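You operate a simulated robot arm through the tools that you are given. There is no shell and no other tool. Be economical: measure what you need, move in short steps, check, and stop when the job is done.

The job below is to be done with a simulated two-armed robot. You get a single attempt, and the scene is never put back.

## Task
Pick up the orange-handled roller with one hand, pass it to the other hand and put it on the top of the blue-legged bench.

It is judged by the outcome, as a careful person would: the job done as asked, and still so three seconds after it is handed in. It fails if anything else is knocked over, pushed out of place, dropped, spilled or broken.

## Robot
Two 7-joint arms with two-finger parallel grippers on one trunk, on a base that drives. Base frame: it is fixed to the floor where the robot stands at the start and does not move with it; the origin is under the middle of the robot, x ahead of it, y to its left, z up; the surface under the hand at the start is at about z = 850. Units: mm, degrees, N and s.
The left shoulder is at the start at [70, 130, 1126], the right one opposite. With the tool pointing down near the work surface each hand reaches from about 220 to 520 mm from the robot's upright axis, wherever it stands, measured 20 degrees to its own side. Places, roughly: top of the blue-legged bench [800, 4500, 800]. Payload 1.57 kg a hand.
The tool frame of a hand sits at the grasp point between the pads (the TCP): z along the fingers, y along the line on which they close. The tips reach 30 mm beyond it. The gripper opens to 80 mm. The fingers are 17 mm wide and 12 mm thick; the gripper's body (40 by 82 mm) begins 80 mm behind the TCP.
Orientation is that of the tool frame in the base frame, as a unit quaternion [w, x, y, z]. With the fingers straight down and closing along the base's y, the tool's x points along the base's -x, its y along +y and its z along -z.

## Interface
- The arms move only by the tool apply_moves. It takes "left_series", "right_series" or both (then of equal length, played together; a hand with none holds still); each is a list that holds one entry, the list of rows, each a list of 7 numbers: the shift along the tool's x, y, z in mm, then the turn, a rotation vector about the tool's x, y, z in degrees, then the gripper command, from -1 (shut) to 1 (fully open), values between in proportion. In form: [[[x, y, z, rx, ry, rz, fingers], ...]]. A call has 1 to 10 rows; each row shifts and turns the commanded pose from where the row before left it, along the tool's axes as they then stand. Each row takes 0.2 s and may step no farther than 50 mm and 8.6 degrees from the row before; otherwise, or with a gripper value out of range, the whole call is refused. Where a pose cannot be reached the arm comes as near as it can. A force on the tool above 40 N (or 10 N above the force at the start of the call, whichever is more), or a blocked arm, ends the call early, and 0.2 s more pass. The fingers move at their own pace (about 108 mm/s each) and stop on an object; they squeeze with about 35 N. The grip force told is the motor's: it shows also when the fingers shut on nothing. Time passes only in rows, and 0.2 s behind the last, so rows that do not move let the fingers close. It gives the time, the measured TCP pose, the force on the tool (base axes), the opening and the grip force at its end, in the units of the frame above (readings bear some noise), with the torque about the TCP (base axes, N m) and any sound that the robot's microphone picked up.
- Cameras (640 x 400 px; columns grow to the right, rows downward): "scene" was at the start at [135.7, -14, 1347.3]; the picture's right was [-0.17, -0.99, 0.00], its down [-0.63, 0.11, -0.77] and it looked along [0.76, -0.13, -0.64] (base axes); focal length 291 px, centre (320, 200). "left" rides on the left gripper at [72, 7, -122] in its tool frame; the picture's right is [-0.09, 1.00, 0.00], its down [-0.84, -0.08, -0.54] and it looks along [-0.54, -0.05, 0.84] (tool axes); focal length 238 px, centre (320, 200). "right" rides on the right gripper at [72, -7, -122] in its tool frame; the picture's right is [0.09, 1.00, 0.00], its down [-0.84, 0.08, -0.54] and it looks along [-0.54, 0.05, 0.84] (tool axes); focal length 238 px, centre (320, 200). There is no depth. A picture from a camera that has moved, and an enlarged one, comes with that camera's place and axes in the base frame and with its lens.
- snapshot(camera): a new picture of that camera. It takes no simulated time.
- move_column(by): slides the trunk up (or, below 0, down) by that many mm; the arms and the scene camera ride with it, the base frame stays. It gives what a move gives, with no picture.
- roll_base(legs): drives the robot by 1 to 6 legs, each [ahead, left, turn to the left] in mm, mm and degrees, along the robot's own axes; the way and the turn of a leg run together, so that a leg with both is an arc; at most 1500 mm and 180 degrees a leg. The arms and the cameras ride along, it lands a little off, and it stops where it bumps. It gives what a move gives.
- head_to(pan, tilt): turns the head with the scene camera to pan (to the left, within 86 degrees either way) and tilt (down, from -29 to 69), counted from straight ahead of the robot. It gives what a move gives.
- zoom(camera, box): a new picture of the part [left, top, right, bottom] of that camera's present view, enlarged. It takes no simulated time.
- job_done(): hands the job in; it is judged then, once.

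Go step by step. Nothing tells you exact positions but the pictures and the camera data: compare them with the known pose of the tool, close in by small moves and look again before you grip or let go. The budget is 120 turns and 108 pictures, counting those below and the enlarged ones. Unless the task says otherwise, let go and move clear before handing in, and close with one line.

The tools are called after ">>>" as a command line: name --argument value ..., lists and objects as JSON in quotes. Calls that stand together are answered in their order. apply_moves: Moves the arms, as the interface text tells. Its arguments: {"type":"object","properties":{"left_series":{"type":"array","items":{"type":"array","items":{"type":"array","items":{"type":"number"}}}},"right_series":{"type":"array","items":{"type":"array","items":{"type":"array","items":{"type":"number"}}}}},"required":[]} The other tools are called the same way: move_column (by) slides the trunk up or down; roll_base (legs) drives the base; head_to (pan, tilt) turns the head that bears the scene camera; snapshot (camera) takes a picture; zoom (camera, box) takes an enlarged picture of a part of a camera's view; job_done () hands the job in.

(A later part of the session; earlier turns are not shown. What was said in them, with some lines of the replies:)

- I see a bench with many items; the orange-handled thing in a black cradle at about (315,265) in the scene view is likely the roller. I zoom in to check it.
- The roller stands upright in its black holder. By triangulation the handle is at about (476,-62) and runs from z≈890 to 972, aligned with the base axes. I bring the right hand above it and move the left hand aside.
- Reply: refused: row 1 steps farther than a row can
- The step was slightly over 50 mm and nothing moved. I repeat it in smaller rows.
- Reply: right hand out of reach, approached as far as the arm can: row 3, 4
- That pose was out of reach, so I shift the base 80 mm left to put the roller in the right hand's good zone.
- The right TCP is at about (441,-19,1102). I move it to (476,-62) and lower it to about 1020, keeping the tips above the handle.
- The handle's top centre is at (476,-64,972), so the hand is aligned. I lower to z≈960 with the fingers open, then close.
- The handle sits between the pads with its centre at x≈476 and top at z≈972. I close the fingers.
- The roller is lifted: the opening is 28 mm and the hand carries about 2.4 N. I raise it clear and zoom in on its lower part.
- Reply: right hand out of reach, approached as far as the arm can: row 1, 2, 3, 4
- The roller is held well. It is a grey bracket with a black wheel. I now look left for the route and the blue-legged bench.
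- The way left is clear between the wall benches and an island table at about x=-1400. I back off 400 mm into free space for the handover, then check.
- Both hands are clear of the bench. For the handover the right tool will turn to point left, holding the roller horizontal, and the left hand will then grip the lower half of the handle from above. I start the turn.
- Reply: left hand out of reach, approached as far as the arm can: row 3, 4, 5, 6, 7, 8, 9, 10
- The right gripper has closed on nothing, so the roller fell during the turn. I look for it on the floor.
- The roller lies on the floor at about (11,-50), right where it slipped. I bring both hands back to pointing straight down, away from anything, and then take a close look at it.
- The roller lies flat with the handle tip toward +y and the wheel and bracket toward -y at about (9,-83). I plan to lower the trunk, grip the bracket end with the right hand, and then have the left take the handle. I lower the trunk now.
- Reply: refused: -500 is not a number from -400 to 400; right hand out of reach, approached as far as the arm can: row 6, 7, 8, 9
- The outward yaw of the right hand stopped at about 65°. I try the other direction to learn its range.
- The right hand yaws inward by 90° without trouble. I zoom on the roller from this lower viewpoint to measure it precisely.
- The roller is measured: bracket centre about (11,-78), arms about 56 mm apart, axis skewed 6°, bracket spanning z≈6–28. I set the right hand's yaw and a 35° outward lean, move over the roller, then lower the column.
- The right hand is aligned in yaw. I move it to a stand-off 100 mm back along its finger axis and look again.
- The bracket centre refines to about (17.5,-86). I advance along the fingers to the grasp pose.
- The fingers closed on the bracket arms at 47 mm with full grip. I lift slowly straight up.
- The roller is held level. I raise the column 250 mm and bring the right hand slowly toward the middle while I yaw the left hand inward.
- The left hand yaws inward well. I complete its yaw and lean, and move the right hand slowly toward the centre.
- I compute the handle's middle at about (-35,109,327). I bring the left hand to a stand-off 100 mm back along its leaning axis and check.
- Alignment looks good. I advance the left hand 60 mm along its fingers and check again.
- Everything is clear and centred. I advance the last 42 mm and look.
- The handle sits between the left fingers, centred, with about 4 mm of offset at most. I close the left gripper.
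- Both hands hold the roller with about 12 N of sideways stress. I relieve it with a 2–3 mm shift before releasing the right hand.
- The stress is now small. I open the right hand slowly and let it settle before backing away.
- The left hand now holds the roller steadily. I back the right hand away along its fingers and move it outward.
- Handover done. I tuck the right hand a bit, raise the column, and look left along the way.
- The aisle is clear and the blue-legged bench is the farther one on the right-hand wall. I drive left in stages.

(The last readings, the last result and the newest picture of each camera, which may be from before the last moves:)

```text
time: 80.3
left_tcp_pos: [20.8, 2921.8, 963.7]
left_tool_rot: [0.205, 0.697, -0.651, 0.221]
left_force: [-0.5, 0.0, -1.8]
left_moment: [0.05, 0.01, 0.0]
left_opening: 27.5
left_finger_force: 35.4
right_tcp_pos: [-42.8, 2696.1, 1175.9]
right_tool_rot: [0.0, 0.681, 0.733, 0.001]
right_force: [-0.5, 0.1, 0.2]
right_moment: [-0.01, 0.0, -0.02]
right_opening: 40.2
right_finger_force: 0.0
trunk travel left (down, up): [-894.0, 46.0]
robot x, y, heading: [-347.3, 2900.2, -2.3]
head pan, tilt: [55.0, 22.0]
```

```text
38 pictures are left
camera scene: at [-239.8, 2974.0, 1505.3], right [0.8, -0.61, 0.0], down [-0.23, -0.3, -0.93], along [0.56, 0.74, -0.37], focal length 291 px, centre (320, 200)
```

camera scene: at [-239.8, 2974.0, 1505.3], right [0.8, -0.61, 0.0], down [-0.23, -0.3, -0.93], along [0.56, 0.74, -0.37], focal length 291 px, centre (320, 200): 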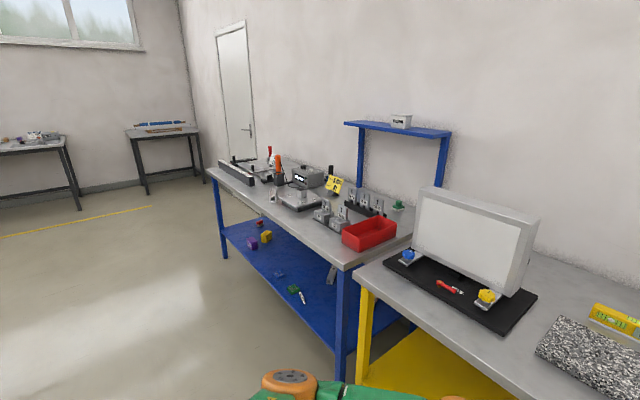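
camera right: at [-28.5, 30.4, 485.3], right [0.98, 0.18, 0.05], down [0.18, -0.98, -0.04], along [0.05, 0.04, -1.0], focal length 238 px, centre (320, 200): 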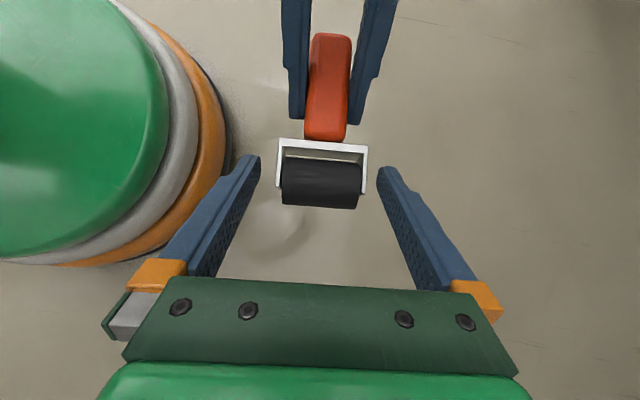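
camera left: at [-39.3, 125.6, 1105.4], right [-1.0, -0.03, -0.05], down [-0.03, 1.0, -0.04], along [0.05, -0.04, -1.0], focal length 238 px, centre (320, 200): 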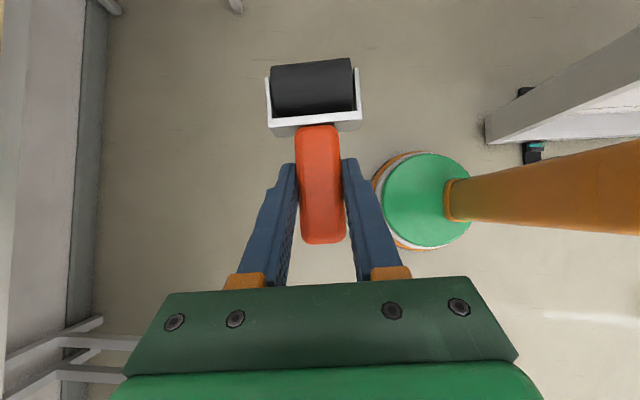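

I see the blue-legged bench, front edge at about x=475 and y from about 3720 to 5400, with several items on it. I drive in front of it to find a free spot.

>>> roll_base --legs '[[-60, 1400, 2.3]]'

>>> head_to --pan 0 --tilt 30

>>> snapshot --camera "scene"

```text
time: 87.3
left_tcp_pos: [-9.4, 4332.8, 963.6]
left_tool_rot: [0.201, 0.709, -0.637, 0.224]
left_force: [0.7, 0.3, -1.5]
left_moment: [0.09, 0.05, -0.03]
left_opening: 27.5
left_finger_force: 34.7
right_tcp_pos: [-65.5, 4106.1, 1176.4]
right_tool_rot: [0.001, 0.666, 0.746, 0.0]
right_force: [0.0, 0.3, -0.1]
right_moment: [-0.02, -0.01, 0.02]
right_opening: 40.0
right_finger_force: 0.0
trunk travel left (down, up): [-894.0, 46.0]
robot x, y, heading: [-377.2, 4298.2, 0.1]
head pan, tilt: [55.0, 22.0]
```

```text
time: 88.5
left_tcp_pos: [-10.4, 4334.3, 964.4]
left_tool_rot: [0.201, 0.709, -0.637, 0.225]
left_force: [1.0, 0.3, -0.8]
left_moment: [0.0, 0.01, 0.03]
left_opening: 27.6
left_finger_force: 35.1
right_tcp_pos: [-66.7, 4104.5, 1177.2]
right_tool_rot: [0.001, 0.666, 0.746, 0.001]
right_force: [-1.0, -0.8, -0.9]
right_moment: [0.0, 0.0, -0.02]
right_opening: 40.1
right_finger_force: 0.2
trunk travel left (down, up): [-894.0, 46.0]
robot x, y, heading: [-378.0, 4299.9, -0.1]
head pan, tilt: [0.0, 30.0]
```

```text
37 pictures are left
camera scene: at [-235.5, 4299.4, 1492.5], right [0.0, -1.0, 0.0], down [-0.5, 0.0, -0.87], along [0.87, 0.0, -0.5], focal length 291 px, centre (320, 200)
```

scene: 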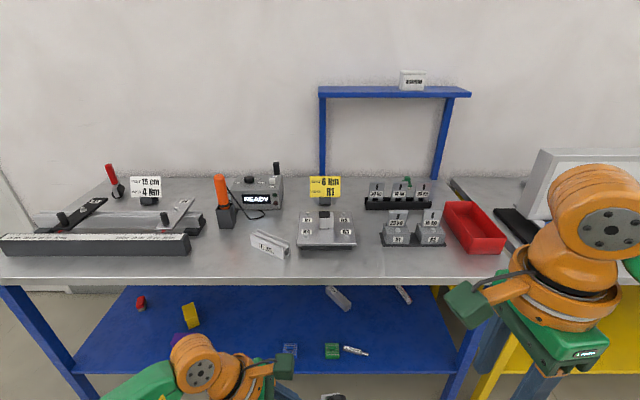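

The bench front strip at about x 475–600 and y≈4000–4200 is free. I aim for (535,4140), so I shift right 190 mm and then move ahead in steps.

>>> roll_base --legs '[[0, -186, 0], [420, 0, 0]]'

>>> head_to --pan 5 --tilt 50

>>> snapshot --camera "scene"

>>> snapshot --camera "left"

```text
time: 92.2
left_tcp_pos: [404.0, 4149.4, 965.1]
left_tool_rot: [0.2, 0.709, -0.637, 0.226]
left_force: [-0.3, 0.1, -1.5]
left_moment: [0.04, 0.0, 0.0]
left_opening: 27.4
left_finger_force: 35.3
right_tcp_pos: [349.2, 3920.3, 1176.5]
right_tool_rot: [0.001, 0.665, 0.747, 0.001]
right_force: [0.5, 0.1, 0.3]
right_moment: [0.0, -0.01, 0.0]
right_opening: 39.9
right_finger_force: 0.1
trunk travel left (down, up): [-894.0, 46.0]
robot x, y, heading: [39.5, 4110.8, -0.1]
head pan, tilt: [0.0, 30.0]
```

```text
time: 93.1
left_tcp_pos: [405.5, 4149.5, 964.1]
left_tool_rot: [0.201, 0.711, -0.636, 0.225]
left_force: [-0.2, 0.0, -2.2]
left_moment: [0.09, 0.0, -0.03]
left_opening: 27.7
left_finger_force: 34.9
right_tcp_pos: [351.3, 3921.1, 1176.2]
right_tool_rot: [0.001, 0.664, 0.747, 0.001]
right_force: [0.1, 0.4, -0.2]
right_moment: [0.01, -0.01, -0.03]
right_opening: 40.1
right_finger_force: 0.0
trunk travel left (down, up): [-894.0, 46.0]
robot x, y, heading: [41.0, 4114.3, -0.1]
head pan, tilt: [5.0, 50.0]
```

```text
36 pictures are left
camera scene: at [167.9, 4120.3, 1463.0], right [0.09, -1.0, 0.0], down [-0.76, -0.07, -0.64], along [0.64, 0.06, -0.77], focal length 291 px, centre (320, 200)
```

scene: 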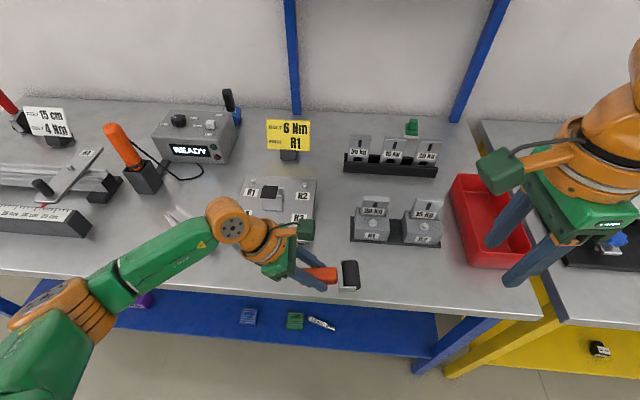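

```text
35 pictures are left
camera left: at [397.5, 4159.5, 1105.3], right [-1.0, -0.03, -0.05], down [-0.03, 1.0, -0.04], along [0.05, -0.04, -1.0], focal length 238 px, centre (320, 200)
```

left: 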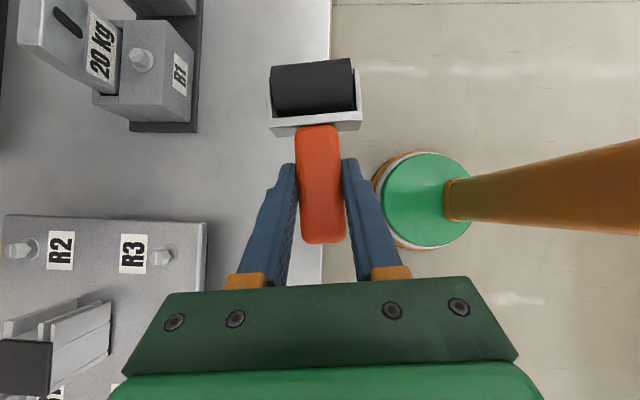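

The bench top comes out at z≈850 here, with its edge at x≈410 and the fixtures starting at x≈524. The free strip is centred on x≈462. I move the left hand 57 mm forward, then part-way down.

>>> apply_moves --left_series '[[[1.6, -19, 1.2, 0, 0, 0, -1], [1.6, -19, 1.2, 0, 0, 0, -1], [1.6, -19, 1.2, 0, 0, 0, -1], [-8.7, 0, 12.2, 0, 0, 0, -1], [-8.7, 0, 12.2, 0, 0, 0, -1], [-8.7, 0, 12.2, 0, 0, 0, -1], [0, 0, 0, 0, 0, 0, -1]]]'

>>> snapshot --camera "scene"

>>> snapshot --camera "left"

```text
time: 94.7
left_tcp_pos: [462.3, 4150.1, 919.6]
left_tool_rot: [0.201, 0.711, -0.636, 0.224]
left_force: [0.0, 0.4, -1.2]
left_moment: [0.07, 0.02, 0.01]
left_opening: 27.3
left_finger_force: 34.9
right_tcp_pos: [351.5, 3920.2, 1176.0]
right_tool_rot: [0.0, 0.665, 0.747, 0.0]
right_force: [-0.7, -0.2, 0.3]
right_moment: [-0.02, -0.02, 0.01]
right_opening: 39.7
right_finger_force: 0.1
trunk travel left (down, up): [-894.0, 46.0]
robot x, y, heading: [39.1, 4112.4, -0.0]
head pan, tilt: [5.0, 50.0]
```

```text
34 pictures are left
camera scene: at [167.4, 4120.3, 1462.9], right [0.09, -1.0, 0.0], down [-0.76, -0.07, -0.64], along [0.64, 0.06, -0.77], focal length 291 px, centre (320, 200)
```

scene: 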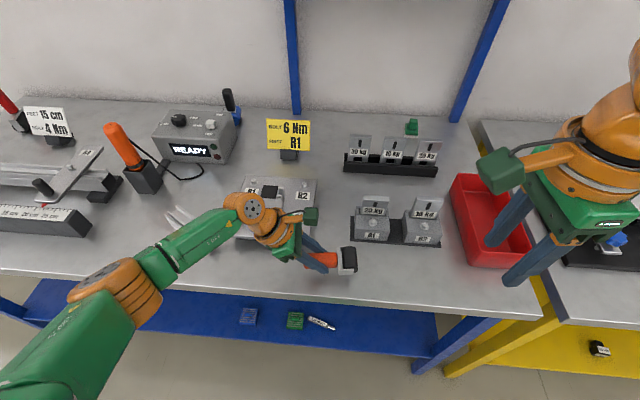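

```text
33 pictures are left
camera left: at [454.0, 4160.1, 1059.8], right [-1.0, -0.03, -0.05], down [-0.03, 1.0, -0.04], along [0.05, -0.04, -1.0], focal length 238 px, centre (320, 200)
```

left: 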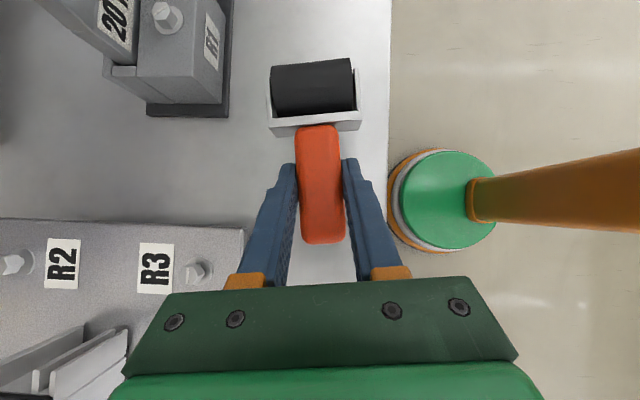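

>>> apply_moves --left_series '[[[-2.9, 0, 4.1, 0, 0, 0, -1], [-2.9, 0, 4.1, 0, 0, 0, -1], [-2.9, 0, 4.1, 0, 0, 0, -1], [-2.9, 0, 4.1, 0, 0, 0, -1], [-2.9, 0, 4.1, 0, 0, 0, -1], [-2.9, 0, 4.1, 0, 0, 0, -1], [0, 0, 0, 0, 0, 0, -1]]]'

>>> zoom --camera "scene" --box '[260, 190, 400, 300]'

>>> snapshot --camera "left"

```text
time: 96.3
left_tcp_pos: [464.3, 4150.4, 889.1]
left_tool_rot: [0.201, 0.711, -0.636, 0.225]
left_force: [0.5, 0.1, -1.9]
left_moment: [0.08, -0.04, 0.0]
left_opening: 27.5
left_finger_force: 34.7
right_tcp_pos: [352.4, 3921.2, 1175.5]
right_tool_rot: [0.001, 0.664, 0.747, 0.0]
right_force: [-0.1, 0.1, 1.1]
right_moment: [-0.03, 0.01, 0.0]
right_opening: 40.1
right_finger_force: 0.0
trunk travel left (down, up): [-894.0, 46.0]
robot x, y, heading: [38.7, 4111.6, 0.2]
head pan, tilt: [5.0, 50.0]
```

```text
3.64 times, centred on (330, 245) of scene
camera zoom: at [167.5, 4120.3, 1462.9], right [0.09, -1.0, 0.0], down [-0.76, -0.07, -0.64], along [0.64, 0.06, -0.77], focal length 1058 px, centre (284, 36)
```

zoom: 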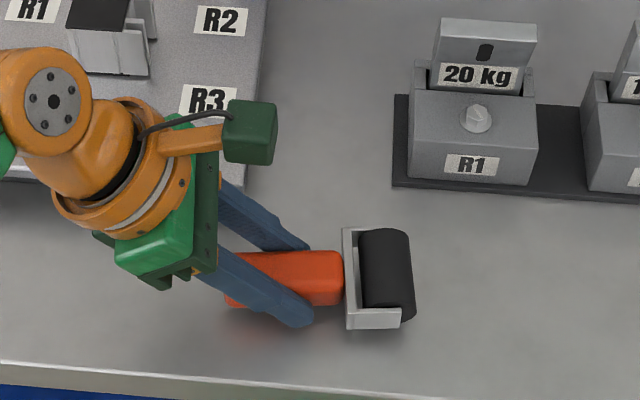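

```text
31 pictures are left
camera left: at [454.5, 4160.9, 1030.4], right [-1.0, -0.03, -0.05], down [-0.03, 1.0, -0.04], along [0.05, -0.04, -1.0], focal length 238 px, centre (320, 200)
```

left: 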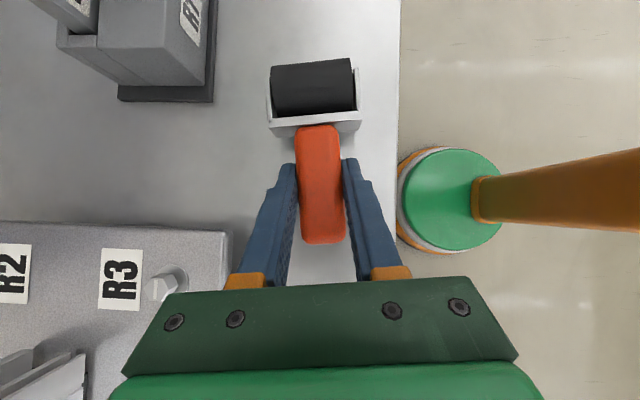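

No contact yet. I lower in 3 mm steps and watch the force.

>>> apply_moves --left_series '[[[-1.73, 0, 2.46, 0, 0, 0, -1], [-1.73, 0, 2.46, 0, 0, 0, -1], [0, 0, 0, 0, 0, 0, -1]]]'

>>> apply_moves --left_series '[[[-1.73, 0, 2.46, 0, 0, 0, -1], [0, 0, 0, 0, 0, 0, -1]]]'

>>> zoom --camera "scene" --box '[260, 190, 400, 300]'

```text
time: 97.1
left_tcp_pos: [462.9, 4151.2, 883.5]
left_tool_rot: [0.202, 0.71, -0.636, 0.225]
left_force: [-0.4, -0.3, -2.5]
left_moment: [0.02, 0.01, 0.01]
left_opening: 27.7
left_finger_force: 34.5
right_tcp_pos: [350.8, 3919.8, 1177.0]
right_tool_rot: [0.0, 0.665, 0.747, 0.001]
right_force: [0.0, 0.7, -0.6]
right_moment: [0.03, 0.04, 0.0]
right_opening: 40.3
right_finger_force: 0.1
trunk travel left (down, up): [-894.0, 46.0]
robot x, y, heading: [40.6, 4109.6, 0.2]
head pan, tilt: [5.0, 50.0]
```

```text
time: 97.7
left_tcp_pos: [463.9, 4149.1, 879.7]
left_tool_rot: [0.201, 0.71, -0.636, 0.225]
left_force: [-0.2, -0.4, -2.2]
left_moment: [0.02, 0.01, 0.01]
left_opening: 27.4
left_finger_force: 34.8
right_tcp_pos: [351.6, 3921.3, 1175.9]
right_tool_rot: [0.0, 0.664, 0.747, 0.001]
right_force: [-0.3, 0.2, 0.5]
right_moment: [-0.01, 0.02, -0.02]
right_opening: 39.9
right_finger_force: 0.2
trunk travel left (down, up): [-894.0, 46.0]
robot x, y, heading: [36.7, 4113.2, 0.2]
head pan, tilt: [5.0, 50.0]
```

```text
3.64 times, centred on (330, 245) of scene
camera zoom: at [167.5, 4120.3, 1462.9], right [0.09, -1.0, 0.0], down [-0.76, -0.07, -0.64], along [0.64, 0.06, -0.77], focal length 1058 px, centre (284, 36)
```

zoom: 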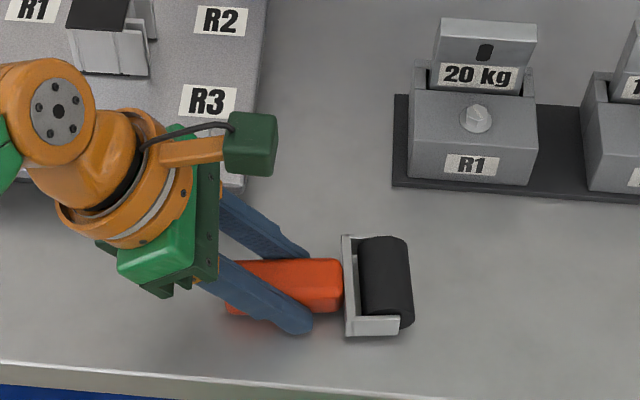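

>>> apply_moves --left_series '[[[-1.15, 0, 1.64, 0, 0, 0, -1], [0, 0, 0, 0, 0, 0, -1]]]'

>>> apply_moves --left_series '[[[-1.15, 0, 1.64, 0, 0, 0, -1], [0, 0, 0, 0, 0, 0, -1]]]'

```text
time: 98.3
left_tcp_pos: [461.5, 4150.4, 879.0]
left_tool_rot: [0.201, 0.71, -0.637, 0.225]
left_force: [4.3, 1.8, 11.7]
left_moment: [-0.04, 0.06, 0.04]
left_opening: 27.6
left_finger_force: 35.4
right_tcp_pos: [349.8, 3921.4, 1177.4]
right_tool_rot: [0.002, 0.665, 0.747, 0.0]
right_force: [-0.3, 0.5, 0.1]
right_moment: [0.01, -0.01, 0.02]
right_opening: 40.0
right_finger_force: 0.0
trunk travel left (down, up): [-894.0, 46.0]
robot x, y, heading: [39.8, 4111.3, 0.1]
head pan, tilt: [5.0, 50.0]
```

```text
time: 99.1
left_tcp_pos: [463.3, 4151.7, 879.5]
left_tool_rot: [0.2, 0.71, -0.635, 0.23]
left_force: [-1.8, 2.2, 12.7]
left_moment: [-0.05, 0.25, -0.2]
left_opening: 27.7
left_finger_force: 35.4
right_tcp_pos: [346.4, 3923.2, 1177.6]
right_tool_rot: [0.002, 0.665, 0.747, 0.002]
right_force: [0.0, -0.2, 0.1]
right_moment: [-0.02, 0.0, 0.04]
right_opening: 40.1
right_finger_force: 0.0
trunk travel left (down, up): [-894.0, 46.0]
robot x, y, heading: [38.8, 4112.3, 0.4]
head pan, tilt: [5.0, 50.0]
stopped in row 2 (left hand): the force on the tool passed its limit at 41 N (the readings are from after the stop); the commanded pose is now the measured one
```

Contact was made at z≈879. I back off about 1 mm and look before opening.

>>> apply_moves --left_series '[[[0.6, 0, -0.85, 0, 0, 0, -1], [0, 0, 0, 0, 0, 0, -1]]]'

>>> zoom --camera "scene" --box '[260, 190, 400, 300]'

>>> snapshot --camera "left"

```text
time: 99.7
left_tcp_pos: [463.3, 4149.8, 878.9]
left_tool_rot: [0.2, 0.71, -0.635, 0.229]
left_force: [-0.6, 1.8, 11.0]
left_moment: [-0.05, 0.23, 0.12]
left_opening: 27.5
left_finger_force: 35.4
right_tcp_pos: [348.6, 3922.6, 1177.5]
right_tool_rot: [0.003, 0.664, 0.747, 0.002]
right_force: [-0.1, -1.1, 0.1]
right_moment: [-0.02, 0.02, -0.01]
right_opening: 39.8
right_finger_force: 0.0
trunk travel left (down, up): [-894.0, 46.0]
robot x, y, heading: [36.4, 4115.3, 0.3]
head pan, tilt: [5.0, 50.0]
```

```text
3.64 times, centred on (330, 245) of scene
camera zoom: at [163.7, 4121.2, 1463.3], right [0.09, -1.0, 0.0], down [-0.76, -0.07, -0.64], along [0.64, 0.06, -0.76], focal length 1058 px, centre (284, 36)
```

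zoom: 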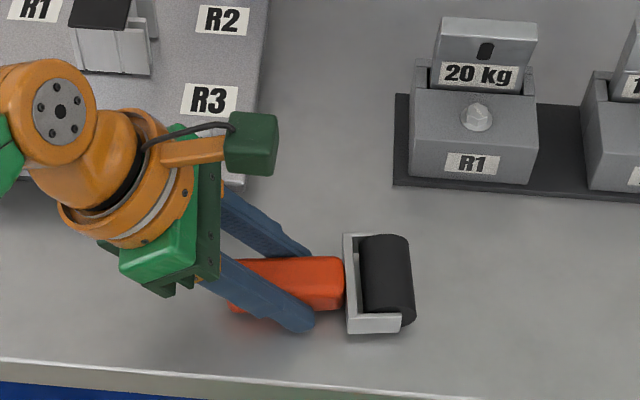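

```text
28 pictures are left
camera left: at [453.3, 4161.3, 1020.2], right [-1.0, -0.04, -0.06], down [-0.04, 1.0, -0.04], along [0.06, -0.04, -1.0], focal length 238 px, centre (320, 200)
```

left: 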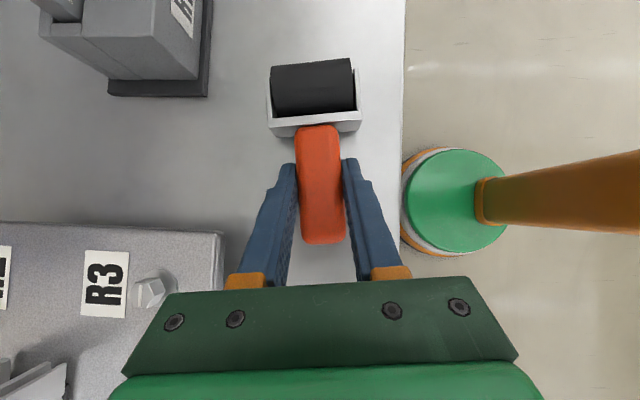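

The force is still 11 N, so I raise another 2 mm to unload.

>>> apply_moves --left_series '[[[0.6, 0, -0.85, 0, 0, 0, -1], [0.6, 0, -0.85, 0, 0, 0, -1], [0, 0, 0, 0, 0, 0, -1]]]'

```text
time: 100.5
left_tcp_pos: [466.1, 4150.0, 879.6]
left_tool_rot: [0.2, 0.711, -0.635, 0.228]
left_force: [-0.1, -0.5, -1.1]
left_moment: [0.01, 0.02, 0.0]
left_opening: 27.8
left_finger_force: 35.3
right_tcp_pos: [351.6, 3921.1, 1176.9]
right_tool_rot: [0.001, 0.664, 0.748, 0.0]
right_force: [0.3, -0.1, -0.2]
right_moment: [-0.02, 0.0, 0.02]
right_opening: 40.1
right_finger_force: 0.2
trunk travel left (down, up): [-894.0, 46.0]
robot x, y, heading: [38.5, 4111.7, 0.1]
head pan, tilt: [5.0, 50.0]
```

The load is gone and it sits within a millimetre of the surface. I open the left fingers gently to about 50 mm.

>>> apply_moves --left_series '[[[0, 0, 0, 0, 0, 0, -0.28], [0, 0, 0, 0, 0, 0, -0.1], [0, 0, 0, 0, 0, 0, 0.1], [0, 0, 0, 0, 0, 0, 0.25], [0, 0, 0, 0, 0, 0, 0.25]]]'

>>> zoom --camera "scene" --box '[260, 190, 400, 300]'

>>> snapshot --camera "left"

```text
time: 101.7
left_tcp_pos: [465.4, 4149.7, 879.8]
left_tool_rot: [0.201, 0.71, -0.635, 0.228]
left_force: [-0.5, 0.5, -0.1]
left_moment: [-0.04, -0.03, 0.0]
left_opening: 49.9
left_finger_force: 0.1
right_tcp_pos: [350.9, 3920.8, 1177.4]
right_tool_rot: [0.0, 0.665, 0.747, 0.001]
right_force: [0.8, 0.3, 0.2]
right_moment: [0.02, 0.04, 0.02]
right_opening: 40.1
right_finger_force: 0.1
trunk travel left (down, up): [-894.0, 46.0]
robot x, y, heading: [39.9, 4112.2, 0.2]
head pan, tilt: [5.0, 50.0]
```

```text
3.64 times, centred on (330, 245) of scene
camera zoom: at [167.3, 4120.3, 1463.0], right [0.09, -1.0, 0.0], down [-0.76, -0.07, -0.64], along [0.64, 0.06, -0.77], focal length 1058 px, centre (284, 36)
```

zoom: 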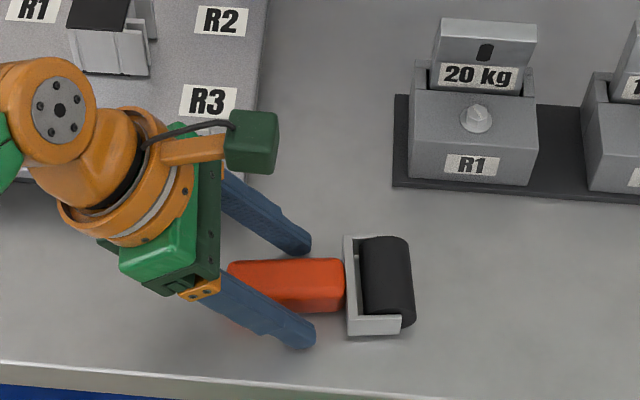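

```text
26 pictures are left
camera left: at [455.5, 4160.5, 1021.2], right [-1.0, -0.04, -0.06], down [-0.04, 1.0, -0.04], along [0.06, -0.04, -1.0], focal length 238 px, centre (320, 200)
```

left: 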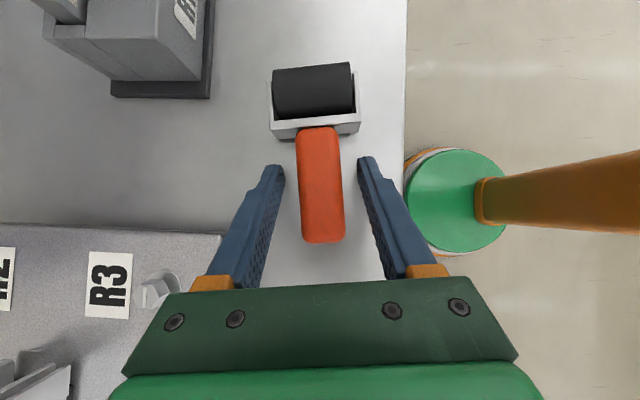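

The roller rests on the bench with clearance to both fingers. I lift the left hand straight up.

>>> apply_moves --left_series '[[[5.8, 0, -8.2, 0, 0, 0, 0.25], [11.6, 0, -16.4, 0, 0, 0, 0.25], [17.3, 0, -24.5, 0, 0, 0, 0.25], [23.1, 0, -32.7, 0, 0, 0, 0.25], [23.1, 0, -32.7, 0, 0, 0, 0.25], [0, 0, 0, 0, 0, 0, 0.25]]]'

>>> roll_base --legs '[[-200, 0, 0]]'

>>> snapshot --camera "scene"

>>> snapshot --camera "left"

```text
time: 103.1
left_tcp_pos: [466.9, 4149.7, 1021.1]
left_tool_rot: [0.2, 0.71, -0.635, 0.228]
left_force: [0.4, -0.3, 0.0]
left_moment: [-0.02, -0.02, -0.01]
left_opening: 50.0
left_finger_force: 0.1
right_tcp_pos: [351.1, 3920.4, 1176.7]
right_tool_rot: [0.001, 0.664, 0.748, 0.002]
right_force: [-0.4, 0.1, -0.2]
right_moment: [-0.01, 0.0, 0.01]
right_opening: 39.9
right_finger_force: 0.1
trunk travel left (down, up): [-894.0, 46.0]
robot x, y, heading: [40.2, 4117.0, 0.1]
head pan, tilt: [5.0, 50.0]
```

```text
time: 104.7
left_tcp_pos: [270.7, 4150.0, 1018.3]
left_tool_rot: [0.202, 0.711, -0.634, 0.226]
left_force: [0.1, 0.5, 0.2]
left_moment: [-0.05, 0.01, 0.02]
left_opening: 50.1
left_finger_force: 0.0
right_tcp_pos: [155.2, 3921.4, 1176.0]
right_tool_rot: [0.0, 0.664, 0.748, -0.001]
right_force: [1.5, -0.4, -0.5]
right_moment: [0.01, 0.03, -0.01]
right_opening: 40.1
right_finger_force: 0.1
trunk travel left (down, up): [-894.0, 46.0]
robot x, y, heading: [-161.9, 4110.6, 0.3]
head pan, tilt: [5.0, 50.0]
```

```text
25 pictures are left
camera scene: at [-28.3, 4120.3, 1462.5], right [0.09, -1.0, 0.0], down [-0.77, -0.07, -0.64], along [0.64, 0.06, -0.77], focal length 291 px, centre (320, 200)
```

scene: 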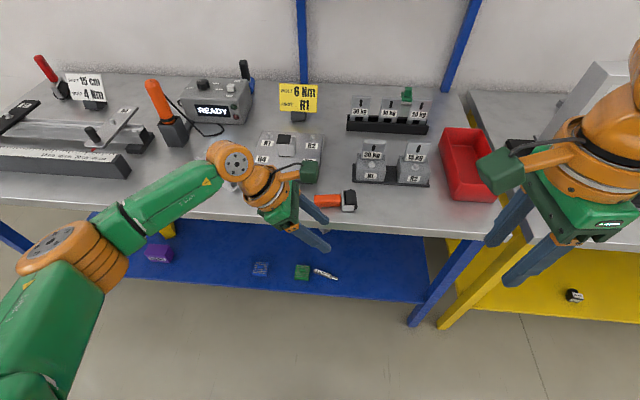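

```text
24 pictures are left
camera left: at [260.5, 4160.9, 1159.7], right [-1.0, -0.04, -0.05], down [-0.04, 1.0, -0.04], along [0.06, -0.04, -1.0], focal length 238 px, centre (320, 200)
```

left: 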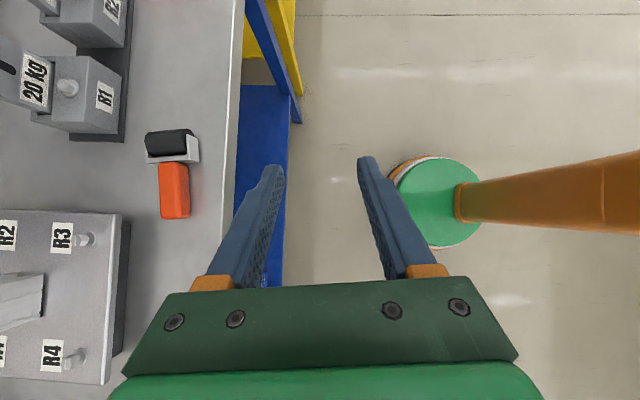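

The roller lies flat on the blue-legged bench, clear of everything else, and both hands are empty and clear of it. I hand the job in.

>>> job_done

```text
The job is handed in.
```

The roller now lies flat on the top of the blue-legged bench, after the right hand passed it to the left. On the first try it slipped from the right gripper and fell to the floor. I picked it up from there, did the handover and set it down without disturbing anything else that I could see.
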